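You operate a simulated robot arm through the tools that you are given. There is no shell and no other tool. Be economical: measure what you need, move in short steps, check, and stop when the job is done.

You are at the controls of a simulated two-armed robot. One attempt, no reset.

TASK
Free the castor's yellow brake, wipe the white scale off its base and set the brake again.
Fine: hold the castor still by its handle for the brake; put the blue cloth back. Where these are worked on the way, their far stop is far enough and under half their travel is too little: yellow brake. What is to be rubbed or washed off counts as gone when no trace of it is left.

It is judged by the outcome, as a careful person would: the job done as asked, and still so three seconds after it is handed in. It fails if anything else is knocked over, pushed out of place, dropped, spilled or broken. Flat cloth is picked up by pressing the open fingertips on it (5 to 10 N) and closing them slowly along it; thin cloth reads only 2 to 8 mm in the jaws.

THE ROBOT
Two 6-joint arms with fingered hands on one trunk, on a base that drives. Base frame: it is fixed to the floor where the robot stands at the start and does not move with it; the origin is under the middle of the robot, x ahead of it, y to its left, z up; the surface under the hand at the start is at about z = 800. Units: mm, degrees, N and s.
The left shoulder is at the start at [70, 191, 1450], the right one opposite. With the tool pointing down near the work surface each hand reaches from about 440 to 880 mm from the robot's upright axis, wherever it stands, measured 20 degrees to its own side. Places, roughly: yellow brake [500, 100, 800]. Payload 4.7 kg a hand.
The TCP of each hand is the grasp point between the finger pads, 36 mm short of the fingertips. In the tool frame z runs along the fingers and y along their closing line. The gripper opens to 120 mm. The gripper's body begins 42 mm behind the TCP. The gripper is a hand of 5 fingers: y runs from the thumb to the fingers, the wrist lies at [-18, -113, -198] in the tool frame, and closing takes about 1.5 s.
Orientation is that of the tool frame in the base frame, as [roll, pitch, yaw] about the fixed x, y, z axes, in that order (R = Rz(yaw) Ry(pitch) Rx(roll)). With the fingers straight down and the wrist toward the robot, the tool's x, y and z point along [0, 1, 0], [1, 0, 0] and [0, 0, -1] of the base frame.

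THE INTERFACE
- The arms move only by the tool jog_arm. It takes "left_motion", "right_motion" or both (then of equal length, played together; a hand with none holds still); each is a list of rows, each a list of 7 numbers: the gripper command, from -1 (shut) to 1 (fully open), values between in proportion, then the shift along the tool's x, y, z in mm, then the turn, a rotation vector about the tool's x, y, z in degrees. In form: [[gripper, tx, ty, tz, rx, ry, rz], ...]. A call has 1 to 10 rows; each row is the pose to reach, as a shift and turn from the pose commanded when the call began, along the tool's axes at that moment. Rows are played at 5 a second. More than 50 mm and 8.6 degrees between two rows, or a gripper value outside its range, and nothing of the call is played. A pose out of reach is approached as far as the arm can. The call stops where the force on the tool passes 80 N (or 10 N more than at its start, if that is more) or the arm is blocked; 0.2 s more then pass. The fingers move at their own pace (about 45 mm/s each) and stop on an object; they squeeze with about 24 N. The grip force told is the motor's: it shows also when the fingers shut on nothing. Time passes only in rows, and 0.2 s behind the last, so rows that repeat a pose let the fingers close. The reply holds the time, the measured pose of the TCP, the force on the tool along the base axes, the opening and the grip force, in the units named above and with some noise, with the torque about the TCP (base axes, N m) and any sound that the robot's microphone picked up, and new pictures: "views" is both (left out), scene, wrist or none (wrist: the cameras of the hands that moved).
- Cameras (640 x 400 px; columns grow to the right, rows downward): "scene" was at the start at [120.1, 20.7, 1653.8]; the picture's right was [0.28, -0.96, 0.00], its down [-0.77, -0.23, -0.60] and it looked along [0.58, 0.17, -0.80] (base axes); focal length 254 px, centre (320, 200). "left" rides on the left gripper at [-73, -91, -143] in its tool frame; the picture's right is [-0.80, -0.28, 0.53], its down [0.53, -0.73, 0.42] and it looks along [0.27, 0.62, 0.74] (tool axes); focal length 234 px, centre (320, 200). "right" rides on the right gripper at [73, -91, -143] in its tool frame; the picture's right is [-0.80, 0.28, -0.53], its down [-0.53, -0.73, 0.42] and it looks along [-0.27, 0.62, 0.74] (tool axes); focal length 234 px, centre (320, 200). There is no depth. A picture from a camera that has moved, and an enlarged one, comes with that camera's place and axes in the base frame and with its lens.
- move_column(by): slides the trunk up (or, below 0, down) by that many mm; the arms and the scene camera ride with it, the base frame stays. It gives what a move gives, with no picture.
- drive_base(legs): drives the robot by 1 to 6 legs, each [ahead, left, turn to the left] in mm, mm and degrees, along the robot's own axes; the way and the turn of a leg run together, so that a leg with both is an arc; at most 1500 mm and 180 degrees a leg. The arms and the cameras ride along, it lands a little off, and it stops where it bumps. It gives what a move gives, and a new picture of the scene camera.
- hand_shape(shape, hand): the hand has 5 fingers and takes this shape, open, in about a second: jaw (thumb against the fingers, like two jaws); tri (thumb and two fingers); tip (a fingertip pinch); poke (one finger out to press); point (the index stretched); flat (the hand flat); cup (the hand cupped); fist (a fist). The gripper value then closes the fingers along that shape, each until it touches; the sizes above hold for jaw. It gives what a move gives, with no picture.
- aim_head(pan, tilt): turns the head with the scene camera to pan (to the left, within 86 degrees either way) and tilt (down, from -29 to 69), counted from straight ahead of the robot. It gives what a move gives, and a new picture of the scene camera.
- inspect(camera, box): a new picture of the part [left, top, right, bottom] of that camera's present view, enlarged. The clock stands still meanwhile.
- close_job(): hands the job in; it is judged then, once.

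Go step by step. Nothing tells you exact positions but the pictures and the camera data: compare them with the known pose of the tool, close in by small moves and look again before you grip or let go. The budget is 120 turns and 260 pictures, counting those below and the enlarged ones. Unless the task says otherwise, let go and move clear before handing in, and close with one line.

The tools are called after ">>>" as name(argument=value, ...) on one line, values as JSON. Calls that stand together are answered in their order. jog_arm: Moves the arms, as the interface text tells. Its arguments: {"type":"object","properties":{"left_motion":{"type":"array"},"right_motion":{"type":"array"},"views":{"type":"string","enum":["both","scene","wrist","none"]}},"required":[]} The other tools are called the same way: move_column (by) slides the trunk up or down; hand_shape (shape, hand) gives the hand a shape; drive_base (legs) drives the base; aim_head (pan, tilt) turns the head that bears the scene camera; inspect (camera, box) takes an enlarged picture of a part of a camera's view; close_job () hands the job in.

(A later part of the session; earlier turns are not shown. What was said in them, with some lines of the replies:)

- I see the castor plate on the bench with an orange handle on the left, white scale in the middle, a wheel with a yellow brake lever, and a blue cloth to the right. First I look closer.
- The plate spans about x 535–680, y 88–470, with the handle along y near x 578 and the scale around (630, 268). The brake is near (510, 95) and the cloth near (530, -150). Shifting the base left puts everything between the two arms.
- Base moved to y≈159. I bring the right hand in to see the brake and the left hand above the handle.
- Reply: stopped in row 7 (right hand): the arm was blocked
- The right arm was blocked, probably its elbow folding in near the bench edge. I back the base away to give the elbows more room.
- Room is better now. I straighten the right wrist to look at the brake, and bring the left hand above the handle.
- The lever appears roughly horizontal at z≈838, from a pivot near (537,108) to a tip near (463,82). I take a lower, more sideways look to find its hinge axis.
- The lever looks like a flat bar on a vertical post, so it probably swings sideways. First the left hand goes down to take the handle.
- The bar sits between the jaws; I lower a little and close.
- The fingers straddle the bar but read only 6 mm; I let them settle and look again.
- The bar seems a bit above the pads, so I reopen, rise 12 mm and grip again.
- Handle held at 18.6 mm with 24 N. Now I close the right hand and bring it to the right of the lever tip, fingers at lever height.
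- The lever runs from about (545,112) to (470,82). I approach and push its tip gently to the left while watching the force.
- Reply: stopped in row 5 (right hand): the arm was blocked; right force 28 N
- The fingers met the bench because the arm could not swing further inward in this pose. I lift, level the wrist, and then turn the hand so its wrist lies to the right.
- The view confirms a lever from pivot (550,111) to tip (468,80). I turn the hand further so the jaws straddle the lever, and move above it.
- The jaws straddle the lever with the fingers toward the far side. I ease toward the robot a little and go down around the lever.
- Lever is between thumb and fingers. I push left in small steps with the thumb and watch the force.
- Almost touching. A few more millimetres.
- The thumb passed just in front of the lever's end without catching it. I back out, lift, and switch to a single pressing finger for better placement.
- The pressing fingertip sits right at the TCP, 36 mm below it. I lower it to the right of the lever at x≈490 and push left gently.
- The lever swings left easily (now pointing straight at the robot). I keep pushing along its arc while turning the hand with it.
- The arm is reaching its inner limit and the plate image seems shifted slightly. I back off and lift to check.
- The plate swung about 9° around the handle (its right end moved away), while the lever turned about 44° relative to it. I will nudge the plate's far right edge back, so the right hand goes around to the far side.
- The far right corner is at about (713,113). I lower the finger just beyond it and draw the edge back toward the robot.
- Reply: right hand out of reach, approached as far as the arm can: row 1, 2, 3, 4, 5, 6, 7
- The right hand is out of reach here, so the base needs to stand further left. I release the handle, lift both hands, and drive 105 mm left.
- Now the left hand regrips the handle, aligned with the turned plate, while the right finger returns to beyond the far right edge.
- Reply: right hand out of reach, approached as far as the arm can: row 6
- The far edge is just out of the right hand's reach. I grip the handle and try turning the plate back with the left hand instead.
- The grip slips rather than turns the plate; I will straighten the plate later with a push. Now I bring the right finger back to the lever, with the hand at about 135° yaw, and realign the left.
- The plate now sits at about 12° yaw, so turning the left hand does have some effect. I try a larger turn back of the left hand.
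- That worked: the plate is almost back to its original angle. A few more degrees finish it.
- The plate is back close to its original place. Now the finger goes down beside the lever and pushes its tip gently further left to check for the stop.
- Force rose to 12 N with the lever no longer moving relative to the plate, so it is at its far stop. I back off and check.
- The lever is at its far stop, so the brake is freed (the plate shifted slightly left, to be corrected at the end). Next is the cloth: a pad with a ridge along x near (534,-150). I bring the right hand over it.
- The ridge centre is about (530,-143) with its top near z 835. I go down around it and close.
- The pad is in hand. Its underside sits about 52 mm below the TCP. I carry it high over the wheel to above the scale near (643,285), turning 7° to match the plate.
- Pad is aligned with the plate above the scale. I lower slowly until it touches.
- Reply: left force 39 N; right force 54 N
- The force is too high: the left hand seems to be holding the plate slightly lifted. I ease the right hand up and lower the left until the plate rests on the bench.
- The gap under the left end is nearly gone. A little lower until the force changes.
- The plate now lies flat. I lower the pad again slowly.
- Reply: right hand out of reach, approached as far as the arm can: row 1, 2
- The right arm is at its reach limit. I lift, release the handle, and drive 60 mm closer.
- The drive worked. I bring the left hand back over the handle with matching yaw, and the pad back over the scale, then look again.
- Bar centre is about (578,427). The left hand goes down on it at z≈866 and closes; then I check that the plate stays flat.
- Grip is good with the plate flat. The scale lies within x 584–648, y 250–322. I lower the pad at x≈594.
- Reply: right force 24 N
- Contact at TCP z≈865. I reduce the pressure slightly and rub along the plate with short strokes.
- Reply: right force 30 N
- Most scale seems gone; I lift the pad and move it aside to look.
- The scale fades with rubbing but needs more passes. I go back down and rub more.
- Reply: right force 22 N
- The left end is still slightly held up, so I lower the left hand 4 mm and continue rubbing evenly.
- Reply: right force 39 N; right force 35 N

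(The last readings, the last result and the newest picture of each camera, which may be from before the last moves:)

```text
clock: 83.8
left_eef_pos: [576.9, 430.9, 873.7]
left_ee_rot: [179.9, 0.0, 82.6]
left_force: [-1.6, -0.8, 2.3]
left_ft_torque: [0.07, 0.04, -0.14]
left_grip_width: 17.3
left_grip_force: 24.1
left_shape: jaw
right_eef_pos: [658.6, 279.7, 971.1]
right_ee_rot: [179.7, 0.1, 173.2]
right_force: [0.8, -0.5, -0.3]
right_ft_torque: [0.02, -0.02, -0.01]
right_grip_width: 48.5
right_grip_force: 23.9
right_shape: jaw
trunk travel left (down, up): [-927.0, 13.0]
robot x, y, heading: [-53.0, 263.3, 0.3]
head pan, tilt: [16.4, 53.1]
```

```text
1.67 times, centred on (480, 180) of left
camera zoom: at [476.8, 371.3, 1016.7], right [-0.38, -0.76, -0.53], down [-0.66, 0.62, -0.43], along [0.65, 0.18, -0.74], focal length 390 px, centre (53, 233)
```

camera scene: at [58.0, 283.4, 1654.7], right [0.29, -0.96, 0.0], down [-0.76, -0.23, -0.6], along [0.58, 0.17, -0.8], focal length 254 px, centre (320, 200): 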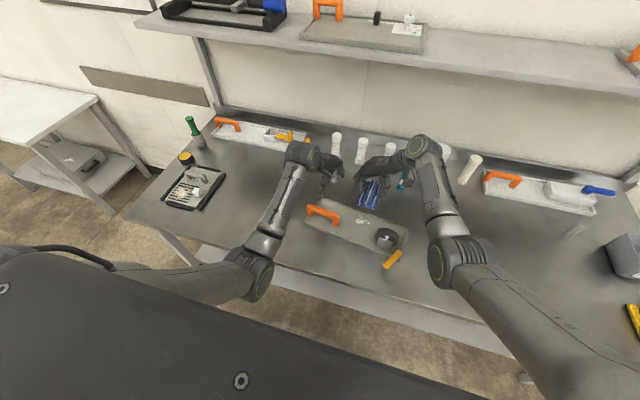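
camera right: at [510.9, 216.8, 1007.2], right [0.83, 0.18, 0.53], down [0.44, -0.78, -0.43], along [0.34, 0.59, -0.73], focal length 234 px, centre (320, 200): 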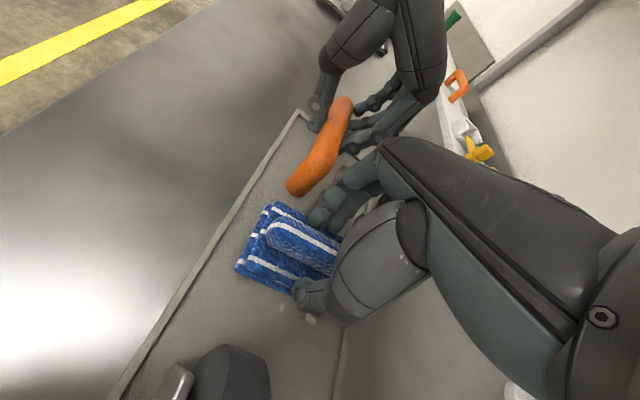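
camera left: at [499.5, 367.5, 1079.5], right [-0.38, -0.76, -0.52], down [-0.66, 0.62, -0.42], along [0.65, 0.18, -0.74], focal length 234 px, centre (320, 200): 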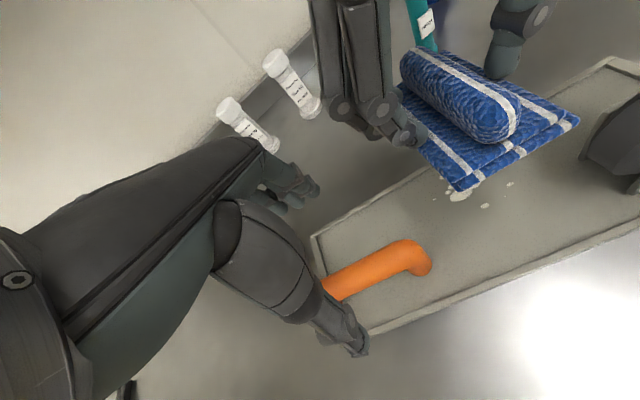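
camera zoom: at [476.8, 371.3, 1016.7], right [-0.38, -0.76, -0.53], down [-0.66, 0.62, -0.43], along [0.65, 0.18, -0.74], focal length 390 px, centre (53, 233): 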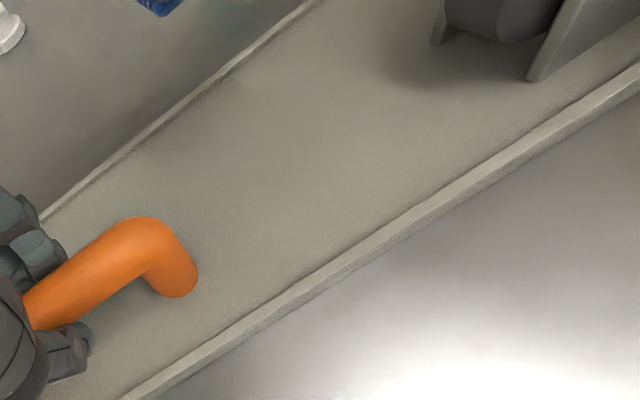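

The scale appears gone; one closer look to be sure, while carrying the pad back toward its place.

>>> inspect(camera="scene", box=[340, 202, 388, 232])

>>> inspect(camera="left", box=[400, 70, 560, 190])

```text
13.33 times, centred on (364, 217) of scene
camera zoom: at [67.2, 283.1, 1653.7], right [0.29, -0.96, 0.0], down [-0.77, -0.23, -0.6], along [0.57, 0.17, -0.8], focal length 3380 px, centre (-267, -27)
```

zoom: 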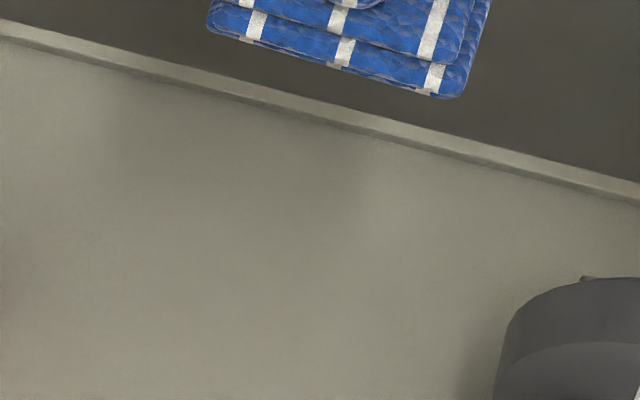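

```text
3.33 times, centred on (480, 130) of left
camera zoom: at [476.8, 371.3, 1016.7], right [-0.38, -0.76, -0.53], down [-0.66, 0.62, -0.43], along [0.65, 0.18, -0.74], focal length 781 px, centre (-213, 433)
```

zoom: 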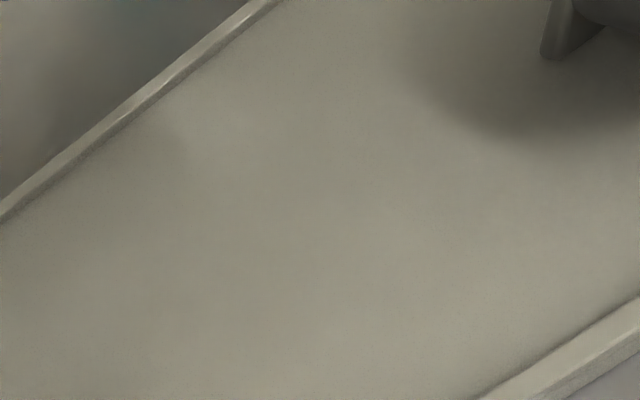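

Clean. I carry the pad back to its original place at (526,-143).

>>> jog_arm(right_motion=[[-1, 0, -44, 0, 0, 0, 0], [-1, 5, -88, 0, 0, 0, 0], [-1, 13, -132, 0, 0, 0, -1], [-1, 22, -176, 0, 0, 0, -2], [-1, 32, -220, 0, 0, 0, -3], [-1, 42, -264, 0, 0, 0, -4], [-1, 52, -308, 0, 0, 0, -5], [-1, 62, -352, 0, 0, 0, -6], [-1, 72, -396, 0, 0, 0, -7], [-1, 81, -435, 0, 0, 0, -7]], views="none")

>>> jog_arm(right_motion=[[-1, 0, 0, 40, 0, 0, 0], [-1, 0, 0, 80, 0, 0, 0], [-1, 0, 0, 105, 0, 0, 0], [-1, 0, 0, 112, 0, 0, 0]], views="scene")

```text
clock: 86.0
left_eef_pos: [575.4, 430.5, 873.1]
left_ee_rot: [-180.0, 0.0, 82.6]
left_force: [-0.3, -0.3, -1.4]
left_ft_torque: [0.05, 0.0, -0.04]
left_grip_width: 17.0
left_grip_force: 24.6
left_shape: jaw
right_eef_pos: [527.1, -144.9, 968.5]
right_ee_rot: [179.7, 0.1, -179.7]
right_force: [0.1, -0.3, -0.9]
right_ft_torque: [-0.02, -0.02, 0.01]
right_grip_width: 48.5
right_grip_force: 23.9
right_shape: jaw
trunk travel left (down, up): [-927.0, 13.0]
robot x, y, heading: [-56.0, 262.2, 0.3]
head pan, tilt: [16.4, 53.1]
```

```text
clock: 87.0
left_eef_pos: [577.0, 431.3, 873.9]
left_ee_rot: [-179.9, 0.0, 82.7]
left_force: [0.2, -0.2, -2.1]
left_ft_torque: [0.05, 0.01, -0.09]
left_grip_width: 17.0
left_grip_force: 23.5
left_shape: jaw
right_eef_pos: [526.4, -145.5, 855.9]
right_ee_rot: [179.8, 0.2, -179.7]
right_force: [-0.2, -1.0, -0.5]
right_ft_torque: [0.01, 0.02, 0.0]
right_grip_width: 48.7
right_grip_force: 23.5
right_shape: jaw
trunk travel left (down, up): [-927.0, 13.0]
robot x, y, heading: [-55.6, 262.7, 0.2]
head pan, tilt: [16.4, 53.1]
camera scene: at [66.8, 283.2, 1653.8], right [0.29, -0.96, 0.0], down [-0.77, -0.23, -0.6], along [0.57, 0.17, -0.8], focal length 254 px, centre (320, 200)
```

scene: 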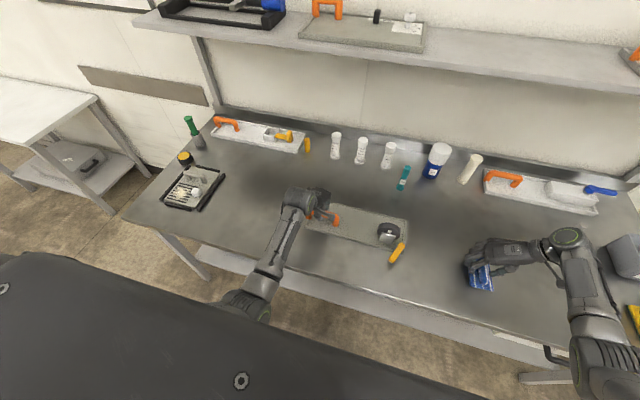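

Just above the bench at the original spot. I settle the last few millimetres, open, and lift off.

>>> jog_arm(right_motion=[[-1, 0, 2, 3, 0, 0, 0], [-0.6, 0, 2, 3.5, 0, 0, 0], [-0.2, 0, 2, 3.5, 0, 0, 0], [0.1, 0, 2, 3.5, 0, 0, 0], [0.3, 0, 2, 3.5, 0, 0, 0], [0.3, 0, 2, 0, 0, 0, 0], [0.3, 0, 2, -30, 0, 0, 0], [0.3, 0, 2, -70, 0, 0, 0], [0.3, 0, 2, -100, 0, 0, 0]], views="wrist")

>>> inspect(camera="scene", box=[430, 200, 550, 290])

>>> inspect(camera="scene", box=[280, 180, 440, 280])

```text
clock: 89.0
left_eef_pos: [575.4, 430.3, 873.7]
left_ee_rot: [180.0, 0.0, 82.6]
left_force: [0.4, 0.1, -1.3]
left_ft_torque: [0.04, 0.0, -0.09]
left_grip_width: 16.8
left_grip_force: 23.4
left_shape: jaw
right_eef_pos: [529.3, -140.9, 957.9]
right_ee_rot: [179.6, 0.1, -179.9]
right_force: [-1.0, 0.4, -0.2]
right_ft_torque: [-0.01, 0.02, 0.02]
right_grip_width: 77.5
right_grip_force: 0.1
right_shape: jaw
trunk travel left (down, up): [-927.0, 13.0]
robot x, y, heading: [-55.8, 260.5, 0.3]
head pan, tilt: [16.4, 53.1]
camera right: at [456.1, -231.9, 1100.1], right [0.8, 0.28, 0.53], down [0.54, -0.73, -0.43], along [0.27, 0.62, -0.73], focal length 234 px, centre (320, 200)
```

right: 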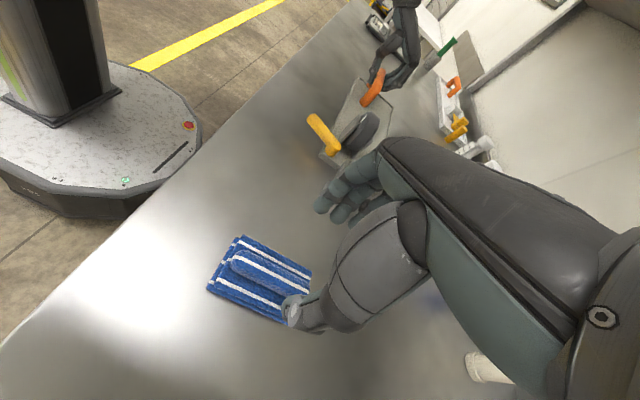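

```text
4.44 times, centred on (490, 245) of scene
camera zoom: at [66.6, 283.7, 1653.8], right [0.29, -0.96, 0.0], down [-0.77, -0.23, -0.6], along [0.57, 0.17, -0.8], focal length 1127 px, centre (-436, 0)
```

zoom: 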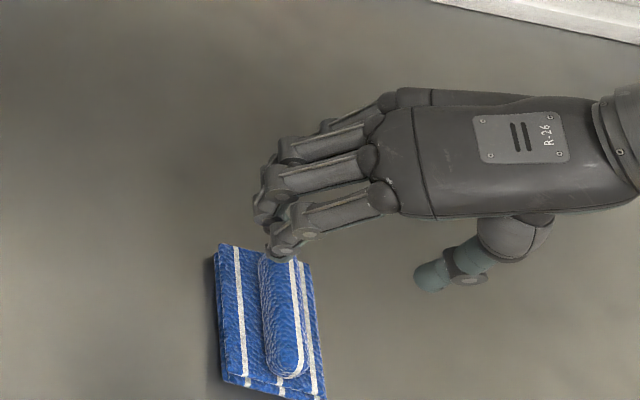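

```text
4.00 times, centred on (360, 230) of scene
camera zoom: at [66.6, 283.7, 1653.8], right [0.29, -0.96, 0.0], down [-0.77, -0.23, -0.6], along [0.57, 0.17, -0.8], focal length 1014 px, centre (160, 80)
```

zoom: 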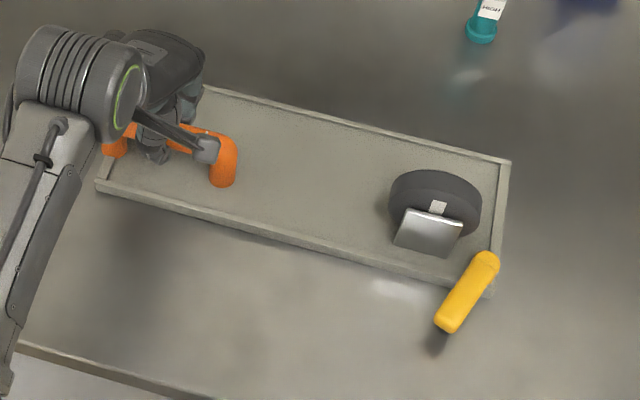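

The pad is back in place and the plate is nearly at its original angle. Now I bring the open right hand over the lever, to set the brake by pulling it back to the right.

>>> jog_arm(right_motion=[[0.1, 8, 45, 0, 0, 0, 0], [0.1, 16, 90, 0, 0, 0, 0], [0.1, 24, 135, 0, 0, 0, 0], [0.1, 32, 180, 0, 0, 0, 0], [0.1, 40, 225, 0, 0, 0, 0], [0.1, 48, 265, 10, 0, 0, 0], [0.1, 49, 294, 30, 0, 0, 0]], views="none")

>>> inspect(camera="scene", box=[340, 190, 460, 280])

>>> inspect(camera="right", box=[200, 150, 440, 350])

```text
clock: 90.6
left_eef_pos: [576.2, 432.0, 873.1]
left_ee_rot: [180.0, 0.0, 82.5]
left_force: [-0.6, 0.4, -1.5]
left_ft_torque: [0.05, 0.0, -0.07]
left_grip_width: 17.0
left_grip_force: 24.1
left_shape: jaw
right_eef_pos: [481.2, 154.9, 929.5]
right_ee_rot: [179.9, 0.2, -179.9]
right_force: [-0.7, 0.0, -0.5]
right_ft_torque: [0.0, -0.02, 0.01]
right_grip_width: 66.4
right_grip_force: 0.0
right_shape: jaw
trunk travel left (down, up): [-927.0, 13.0]
robot x, y, heading: [-57.8, 261.7, 0.4]
head pan, tilt: [16.4, 53.1]
```

```text
4.44 times, centred on (400, 235) of scene
camera zoom: at [66.8, 284.7, 1653.8], right [0.29, -0.96, 0.0], down [-0.77, -0.23, -0.6], along [0.57, 0.17, -0.8], focal length 1127 px, centre (-36, 44)
```

zoom: 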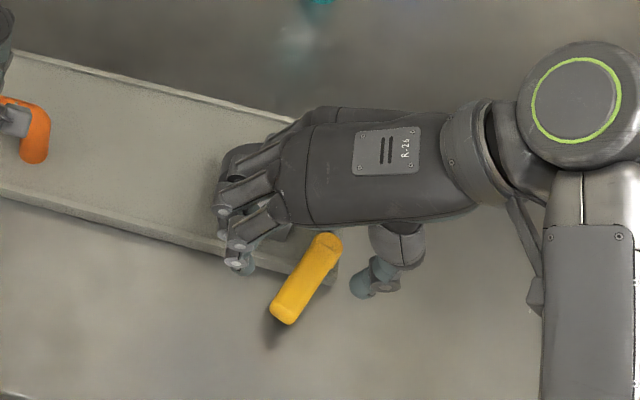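

```text
2.00 times, centred on (320, 250) of right
camera zoom: at [407.1, 62.3, 1074.1], right [0.8, 0.28, 0.53], down [0.54, -0.73, -0.43], along [0.27, 0.62, -0.73], focal length 468 px, centre (320, 100)
```

zoom: 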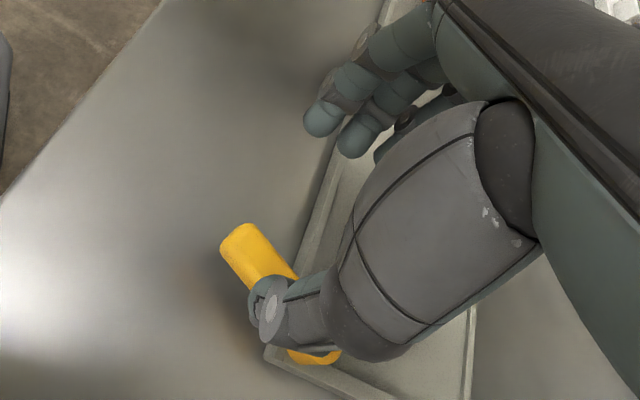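

Fingers and thumb straddle the lever with clearance. I lower, then draw the lever toward the right with the fingers.

>>> jog_arm(right_motion=[[0.1, 0, -2, 30, 0, 0, 0], [0.1, 0, -2, 55, 0, 0, 0], [0.1, 0, -2, 72, 0, 0, 0], [0.1, 0, -12, 72, 0, 0, -2], [0.1, -1, -22, 72, 0, 0, -5], [0.1, -2, -32, 72, 0, 0, -9]], views="none")

>>> inspect(camera="scene", box=[340, 190, 460, 280])

```text
clock: 92.0
left_eef_pos: [575.2, 431.6, 872.9]
left_ee_rot: [179.9, 0.1, 82.5]
left_force: [-0.5, -1.3, -2.4]
left_ft_torque: [0.06, 0.06, -0.09]
left_grip_width: 16.9
left_grip_force: 23.9
left_shape: jaw
right_eef_pos: [480.4, 119.7, 856.4]
right_ee_rot: [179.9, 0.2, -170.7]
right_force: [0.9, 2.1, 1.3]
right_ft_torque: [0.09, -0.01, -0.01]
right_grip_width: 67.3
right_grip_force: 0.0
right_shape: jaw
trunk travel left (down, up): [-927.0, 13.0]
robot x, y, heading: [-56.0, 262.6, 0.3]
head pan, tilt: [16.4, 53.1]
```

```text
4.44 times, centred on (400, 235) of scene
camera zoom: at [67.0, 283.4, 1653.8], right [0.29, -0.96, 0.0], down [-0.77, -0.23, -0.6], along [0.57, 0.17, -0.8], focal length 1127 px, centre (-36, 44)
```

zoom: 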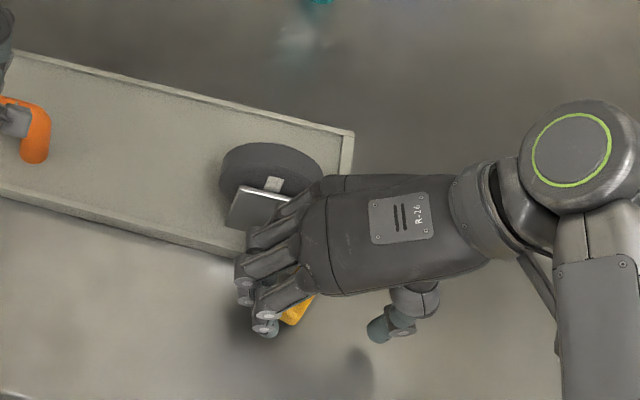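

>>> jog_arm(right_motion=[[0.1, -2, -8, 0, 0, 0, -4], [0.1, -4, -16, 0, 0, 0, -8], [0.1, -6, -24, 0, 0, 0, -12]], views="none")

>>> inspect(camera="scene", box=[340, 190, 460, 280])

```text
clock: 92.8
left_eef_pos: [575.6, 430.4, 872.9]
left_ee_rot: [180.0, 0.0, 82.6]
left_force: [-1.5, -0.9, -2.4]
left_ft_torque: [-0.02, 0.0, -0.02]
left_grip_width: 16.8
left_grip_force: 24.3
left_shape: jaw
right_eef_pos: [489.8, 94.5, 855.3]
right_ee_rot: [179.8, 0.3, -158.7]
right_force: [-0.4, 1.0, 0.9]
right_ft_torque: [0.06, 0.02, 0.01]
right_grip_width: 67.4
right_grip_force: 0.0
right_shape: jaw
trunk travel left (down, up): [-927.0, 13.0]
robot x, y, heading: [-59.9, 260.8, 0.2]
head pan, tilt: [16.4, 53.1]
```

```text
4.44 times, centred on (400, 235) of scene
camera zoom: at [66.9, 283.3, 1653.8], right [0.29, -0.96, 0.0], down [-0.77, -0.23, -0.6], along [0.57, 0.17, -0.8], focal length 1127 px, centre (-36, 44)
```

zoom: 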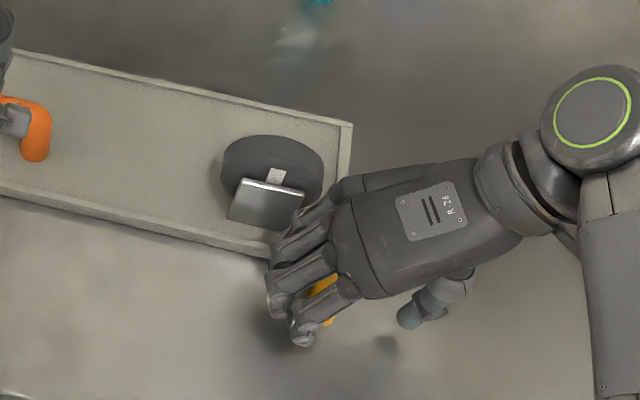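

>>> jog_arm(right_motion=[[0.1, 1, -7, 0, 0, 0, -3], [0.1, 2, -14, 0, 0, 0, -6], [0.1, 3, -19, 0, 0, 0, -8]], views="none")

>>> inspect(camera="scene", box=[340, 190, 460, 280])

```text
clock: 93.6
left_eef_pos: [576.2, 430.9, 873.1]
left_ee_rot: [180.0, 0.1, 82.6]
left_force: [0.5, -0.9, -2.9]
left_ft_torque: [0.02, 0.02, 0.02]
left_grip_width: 16.6
left_grip_force: 23.7
left_shape: jaw
right_eef_pos: [493.7, 76.8, 855.8]
right_ee_rot: [-180.0, 0.4, -150.7]
right_force: [0.2, 1.6, 0.9]
right_ft_torque: [0.09, 0.02, -0.01]
right_grip_width: 67.3
right_grip_force: 0.1
right_shape: jaw
trunk travel left (down, up): [-927.0, 13.0]
robot x, y, heading: [-54.7, 262.4, 0.4]
head pan, tilt: [16.4, 53.1]
```

```text
4.44 times, centred on (400, 235) of scene
camera zoom: at [66.7, 283.4, 1653.8], right [0.29, -0.96, 0.0], down [-0.77, -0.23, -0.6], along [0.57, 0.17, -0.8], focal length 1127 px, centre (-36, 44)
```

zoom: 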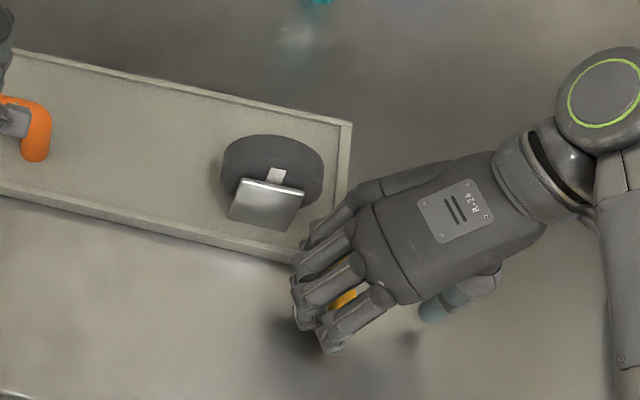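

>>> jog_arm(right_motion=[[0.1, 1, -5, 0, 0, 0, 0], [0.1, 2, -10, 0, 0, 0, 0], [0.1, 3, -14, 0, 0, 0, 0]], views="none")

>>> inspect(camera="scene", box=[340, 190, 460, 280])

```text
clock: 94.4
left_eef_pos: [575.1, 431.4, 875.2]
left_ee_rot: [180.0, 0.2, 82.6]
left_force: [-0.4, -3.2, -2.1]
left_ft_torque: [-0.04, 0.05, -0.03]
left_grip_width: 17.0
left_grip_force: 23.8
left_shape: jaw
right_eef_pos: [499.1, 64.5, 853.7]
right_ee_rot: [179.9, 0.3, -150.8]
right_force: [0.2, 3.9, 1.3]
right_ft_torque: [0.15, 0.01, -0.01]
right_grip_width: 67.6
right_grip_force: 0.2
right_shape: jaw
trunk travel left (down, up): [-927.0, 13.0]
robot x, y, heading: [-54.3, 264.2, 0.4]
head pan, tilt: [16.4, 53.1]
```

```text
4.44 times, centred on (400, 235) of scene
camera zoom: at [66.7, 283.6, 1653.8], right [0.29, -0.96, 0.0], down [-0.77, -0.23, -0.6], along [0.57, 0.17, -0.8], focal length 1127 px, centre (-36, 44)
```

zoom: 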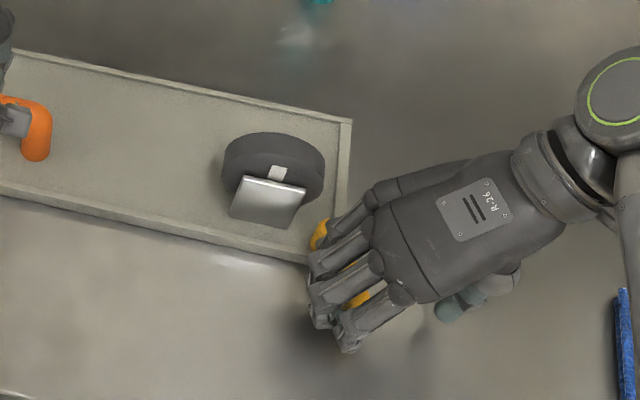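

>>> jog_arm(right_motion=[[0.1, 0, -3, 0, 0, 0, 0], [0.1, 0, -6, 0, 0, 0, 0]], views="none")

>>> inspect(camera="scene", box=[340, 190, 460, 280])

```text
clock: 95.0
left_eef_pos: [576.5, 430.7, 873.4]
left_ee_rot: [180.0, 0.0, 82.7]
left_force: [-1.5, -7.8, -1.9]
left_ft_torque: [-0.15, 0.05, -0.05]
left_grip_width: 16.7
left_grip_force: 24.1
left_shape: jaw
right_eef_pos: [501.3, 60.4, 855.6]
right_ee_rot: [179.8, 0.4, -150.8]
right_force: [1.3, 9.0, 0.9]
right_ft_torque: [0.27, -0.04, -0.06]
right_grip_width: 68.7
right_grip_force: 0.0
right_shape: jaw
trunk travel left (down, up): [-927.0, 13.0]
robot x, y, heading: [-53.3, 263.3, 0.3]
head pan, tilt: [16.4, 53.1]
```

```text
4.44 times, centred on (400, 235) of scene
camera zoom: at [66.6, 283.5, 1653.8], right [0.29, -0.96, 0.0], down [-0.77, -0.23, -0.6], along [0.57, 0.17, -0.8], focal length 1127 px, centre (-36, 44)
```

zoom: 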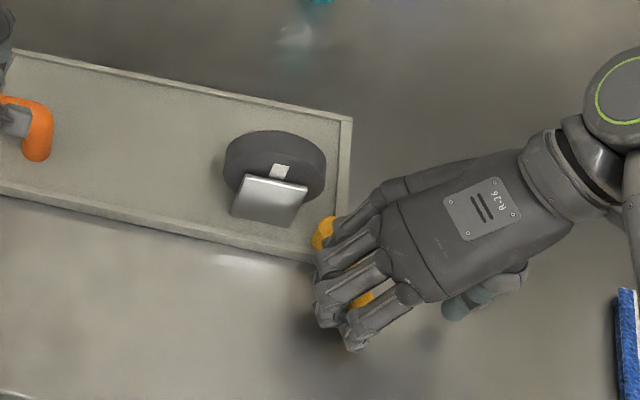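

Force jumped to 9 N, so the lever is at its set stop. I back off and look.

>>> jog_arm(right_motion=[[0.1, 0, 8, 0, 0, 0, 0], [0.1, 0, 16, 0, 0, 0, 0], [0.1, 0, 16, -40, 0, 0, 0], [0.1, 0, 16, -80, 0, 0, 0], [0.1, 0, -30, -90, 0, 0, 0], [0.1, 0, -75, -90, 0, 0, 0]], views="none")

>>> inspect(camera="scene", box=[280, 180, 440, 280])

```text
clock: 96.4
left_eef_pos: [576.5, 430.1, 873.2]
left_ee_rot: [-179.9, 0.0, 82.6]
left_force: [-0.3, -1.4, -1.8]
left_ft_torque: [0.0, 0.02, -0.02]
left_grip_width: 16.8
left_grip_force: 23.9
left_shape: jaw
right_eef_pos: [539.5, -8.9, 943.3]
right_ee_rot: [179.8, 0.3, -150.8]
right_force: [0.0, -0.1, -0.5]
right_ft_torque: [0.0, 0.04, 0.0]
right_grip_width: 66.0
right_grip_force: 0.1
right_shape: jaw
trunk travel left (down, up): [-927.0, 13.0]
robot x, y, heading: [-52.2, 265.1, 0.1]
head pan, tilt: [16.4, 53.1]
```

```text
4.00 times, centred on (360, 230) of scene
camera zoom: at [67.8, 281.7, 1653.7], right [0.29, -0.96, 0.0], down [-0.77, -0.23, -0.6], along [0.57, 0.17, -0.8], focal length 1014 px, centre (160, 80)
```

zoom: 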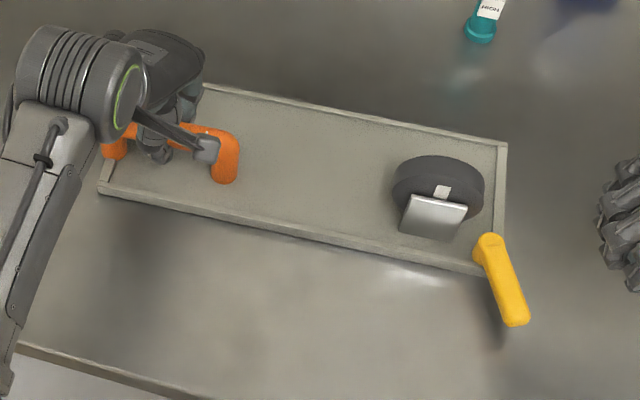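

The brake is set again with its original angle relative to the plate. The plate itself sits about 6° and 15 mm off its start pose, so I ease it back with the left hand on the handle.

>>> jog_arm(left_motion=[[-1, 0, 0, -3, 0, 0, 0], [-1, 0, 0, -6, 0, 0, 4], [-1, -3, 0, -6, 0, 0, 8], [-1, -6, 0, -6, 0, 0, 12], [-1, -10, 0, -6, 0, 0, 15], [-1, -14, 0, -6, 0, 0, 18]], views="none")

>>> inspect(camera="scene", box=[280, 180, 440, 280])

```text
clock: 97.8
left_eef_pos: [574.1, 417.1, 881.5]
left_ee_rot: [179.8, 0.0, 64.6]
left_force: [0.2, 0.5, -1.4]
left_ft_torque: [-0.05, -0.03, 0.13]
left_grip_width: 17.1
left_grip_force: 23.7
left_shape: jaw
right_eef_pos: [540.3, -7.0, 945.8]
right_ee_rot: [179.9, 0.3, -150.8]
right_force: [0.0, 0.5, -0.3]
right_ft_torque: [-0.01, 0.01, 0.01]
right_grip_width: 66.2
right_grip_force: 0.0
right_shape: jaw
trunk travel left (down, up): [-927.0, 13.0]
robot x, y, heading: [-51.7, 262.5, 0.4]
head pan, tilt: [16.4, 53.1]
```

```text
4.00 times, centred on (360, 230) of scene
camera zoom: at [66.8, 283.5, 1653.8], right [0.29, -0.96, 0.0], down [-0.77, -0.23, -0.6], along [0.57, 0.17, -0.8], focal length 1014 px, centre (160, 80)
```

zoom: 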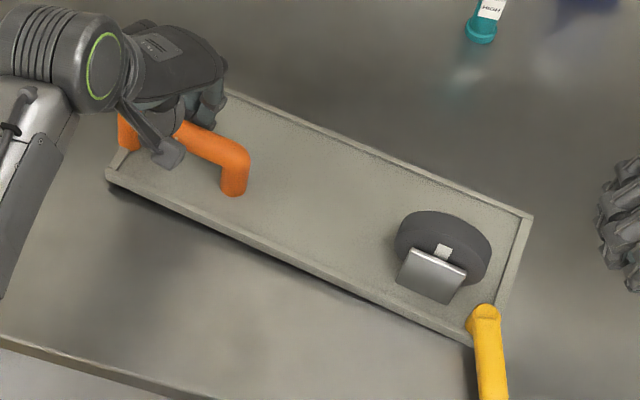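

Overshot a little (about 9° now versus 2.6° originally). I turn back gently in steps.

>>> jog_arm(left_motion=[[-1, 0, 0, 0, 0, 0, -4], [-1, 0, 0, 0, 0, 0, -8], [-1, 0, 0, 0, 0, 0, -11], [-1, 0, 0, 0, 0, 0, -11]], views="none")

>>> inspect(camera="scene", box=[280, 180, 440, 280])

```text
clock: 98.8
left_eef_pos: [574.1, 418.9, 881.1]
left_ee_rot: [179.9, 0.0, 75.6]
left_force: [-0.3, 0.9, -2.2]
left_ft_torque: [0.01, 0.01, -0.13]
left_grip_width: 16.6
left_grip_force: 23.9
left_shape: jaw
right_eef_pos: [539.0, -7.9, 943.8]
right_ee_rot: [179.9, 0.3, -150.8]
right_force: [-0.2, 0.3, -0.2]
right_ft_torque: [0.0, -0.01, 0.0]
right_grip_width: 66.1
right_grip_force: 0.0
right_shape: jaw
trunk travel left (down, up): [-927.0, 13.0]
robot x, y, heading: [-52.0, 263.2, 0.2]
head pan, tilt: [16.4, 53.1]
```

```text
4.00 times, centred on (360, 230) of scene
camera zoom: at [66.7, 283.5, 1653.8], right [0.29, -0.96, 0.0], down [-0.77, -0.23, -0.6], along [0.57, 0.17, -0.8], focal length 1014 px, centre (160, 80)
```

zoom: 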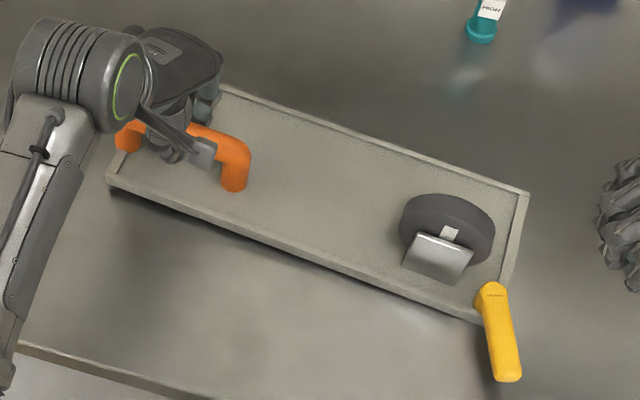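

>>> jog_arm(left_motion=[[-1, 0, 3, 2, 0, 0, -2], [-1, 0, 6, 4, 0, 0, -4], [-1, 0, 6, 6, 0, 0, -4], [-1, 0, 6, 7, 0, 0, -4]], views="none")

>>> inspect(camera="scene", box=[280, 180, 440, 280])

```text
clock: 99.8
left_eef_pos: [579.0, 415.4, 873.1]
left_ee_rot: [180.0, 0.0, 79.5]
left_force: [0.4, 0.3, -1.2]
left_ft_torque: [-0.04, 0.06, -0.11]
left_grip_width: 16.9
left_grip_force: 24.0
left_shape: jaw
right_eef_pos: [539.2, -7.6, 944.6]
right_ee_rot: [179.8, 0.3, -150.7]
right_force: [1.2, -0.2, -0.3]
right_ft_torque: [-0.01, 0.01, 0.02]
right_grip_width: 66.3
right_grip_force: 0.0
right_shape: jaw
trunk travel left (down, up): [-927.0, 13.0]
robot x, y, heading: [-55.1, 263.4, 0.1]
head pan, tilt: [16.4, 53.1]
```

```text
4.00 times, centred on (360, 230) of scene
camera zoom: at [66.6, 283.5, 1653.8], right [0.29, -0.96, 0.0], down [-0.77, -0.23, -0.6], along [0.57, 0.17, -0.8], focal length 1014 px, centre (160, 80)
```

zoom: 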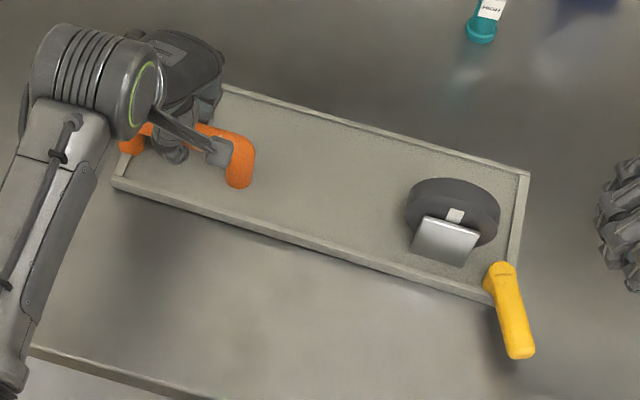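

The plate matches its starting pose now. I lower a touch, release the handle, and lift both hands clear.

>>> jog_arm(left_motion=[[-1, 0, 0, 2, 0, 0, 0], [-0.6, 0, 0, 2, 0, 0, 0], [-0.2, 0, 0, 2, 0, 0, 0], [0.2, 0, 0, 2, 0, 0, 0], [0.8, 0, 0, 2, 0, 0, 0], [0.8, 0, 0, 2, 0, 0, 0], [0.8, 0, 0, -30, 0, 0, 0], [0.8, 0, 0, -70, 0, 0, 0], [0.8, 0, 0, -110, 0, 0, 0], [0.8, 40, 0, -130, 0, 0, 0]], right_motion=[[0.1, 0, 0, -10, 0, 0, 0], [0.1, 0, 0, -30, 0, 0, 0], [0.1, 0, 0, -60, 0, 0, 0], [0.1, 0, 0, -80, 0, 0, 0], [0.1, 0, 0, -80, 0, 0, 0], [0.1, 0, 0, -80, 0, 0, 0], [0.1, 0, 0, -80, 0, 0, 0], [0.1, 0, 0, -80, 0, 0, 0], [0.1, 0, 0, -80, 0, 0, 0], [0.1, 0, 0, -80, 0, 0, 0]], views="scene")

>>> inspect(camera="scene", box=[280, 180, 440, 280])

>>> inspect(camera="scene", box=[440, 210, 540, 300])

```text
clock: 102.0
left_eef_pos: [587.8, 456.8, 999.5]
left_ee_rot: [180.0, 0.2, 79.6]
left_force: [0.1, -0.4, 0.6]
left_ft_torque: [-0.08, 0.02, -0.01]
left_grip_width: 107.6
left_grip_force: 0.1
left_shape: jaw
right_eef_pos: [563.1, -2.9, 990.7]
right_ee_rot: [180.0, 0.4, -150.9]
right_force: [0.4, -0.3, -0.4]
right_ft_torque: [-0.03, -0.02, 0.01]
right_grip_width: 66.1
right_grip_force: 0.1
right_shape: jaw
right hand out of reach, approached as far as the arm can: row 3, 4, 5, 6, 7, 8, 9, 10
trunk travel left (down, up): [-927.0, 13.0]
robot x, y, heading: [-51.5, 261.2, 0.4]
head pan, tilt: [16.4, 53.1]
camera scene: at [67.2, 287.6, 1653.7], right [0.29, -0.96, 0.0], down [-0.77, -0.23, -0.6], along [0.57, 0.17, -0.8], focal length 254 px, centre (320, 200)
```

scene: 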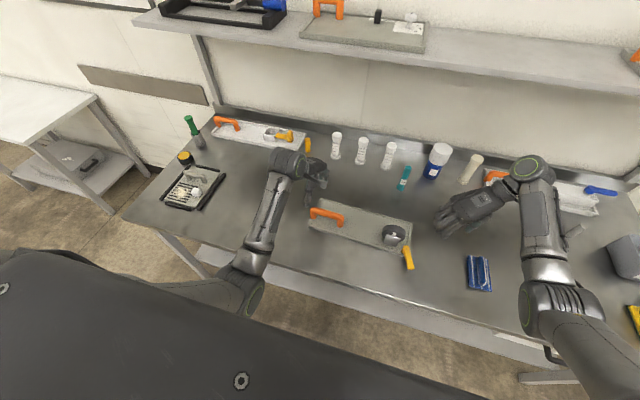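

```text
4.00 times, centred on (360, 230) of scene
camera zoom: at [67.2, 287.6, 1653.7], right [0.29, -0.96, 0.0], down [-0.77, -0.23, -0.6], along [0.57, 0.17, -0.8], focal length 1014 px, centre (160, 80)
```

zoom: 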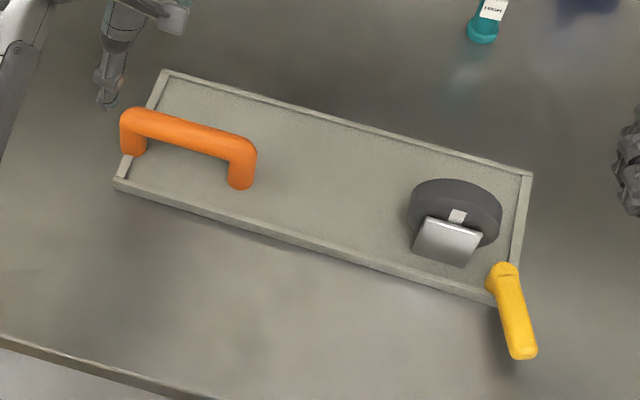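

```text
4.44 times, centred on (490, 255) of scene
camera zoom: at [67.2, 287.6, 1653.7], right [0.29, -0.96, 0.0], down [-0.77, -0.23, -0.6], along [0.57, 0.17, -0.8], focal length 1127 px, centre (-436, -44)
```

zoom: 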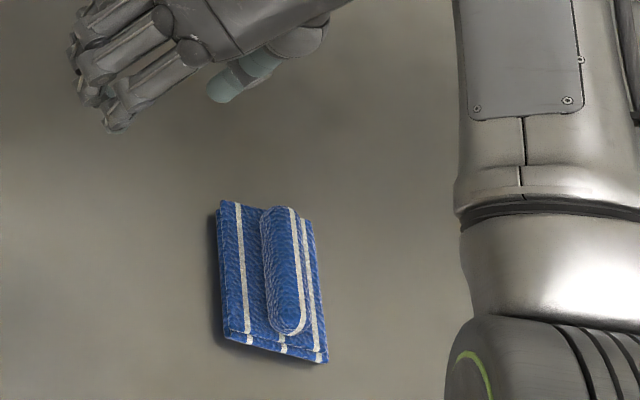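

The brake is set again, the plate is clean and lies where it started, the blue cloth is back in place, and both hands are clear. I hand the job in.

>>> close_job()

```text
The job is handed in.
```

I freed the castor's brake, wiped the scale off its base, set the brake again at its original stop, put the blue cloth back, and handed the job in with both hands clear. The castor slid and turned a few degrees during the brake work despite the hold on its handle, so I eased it back to within a few millimetres of where it started.
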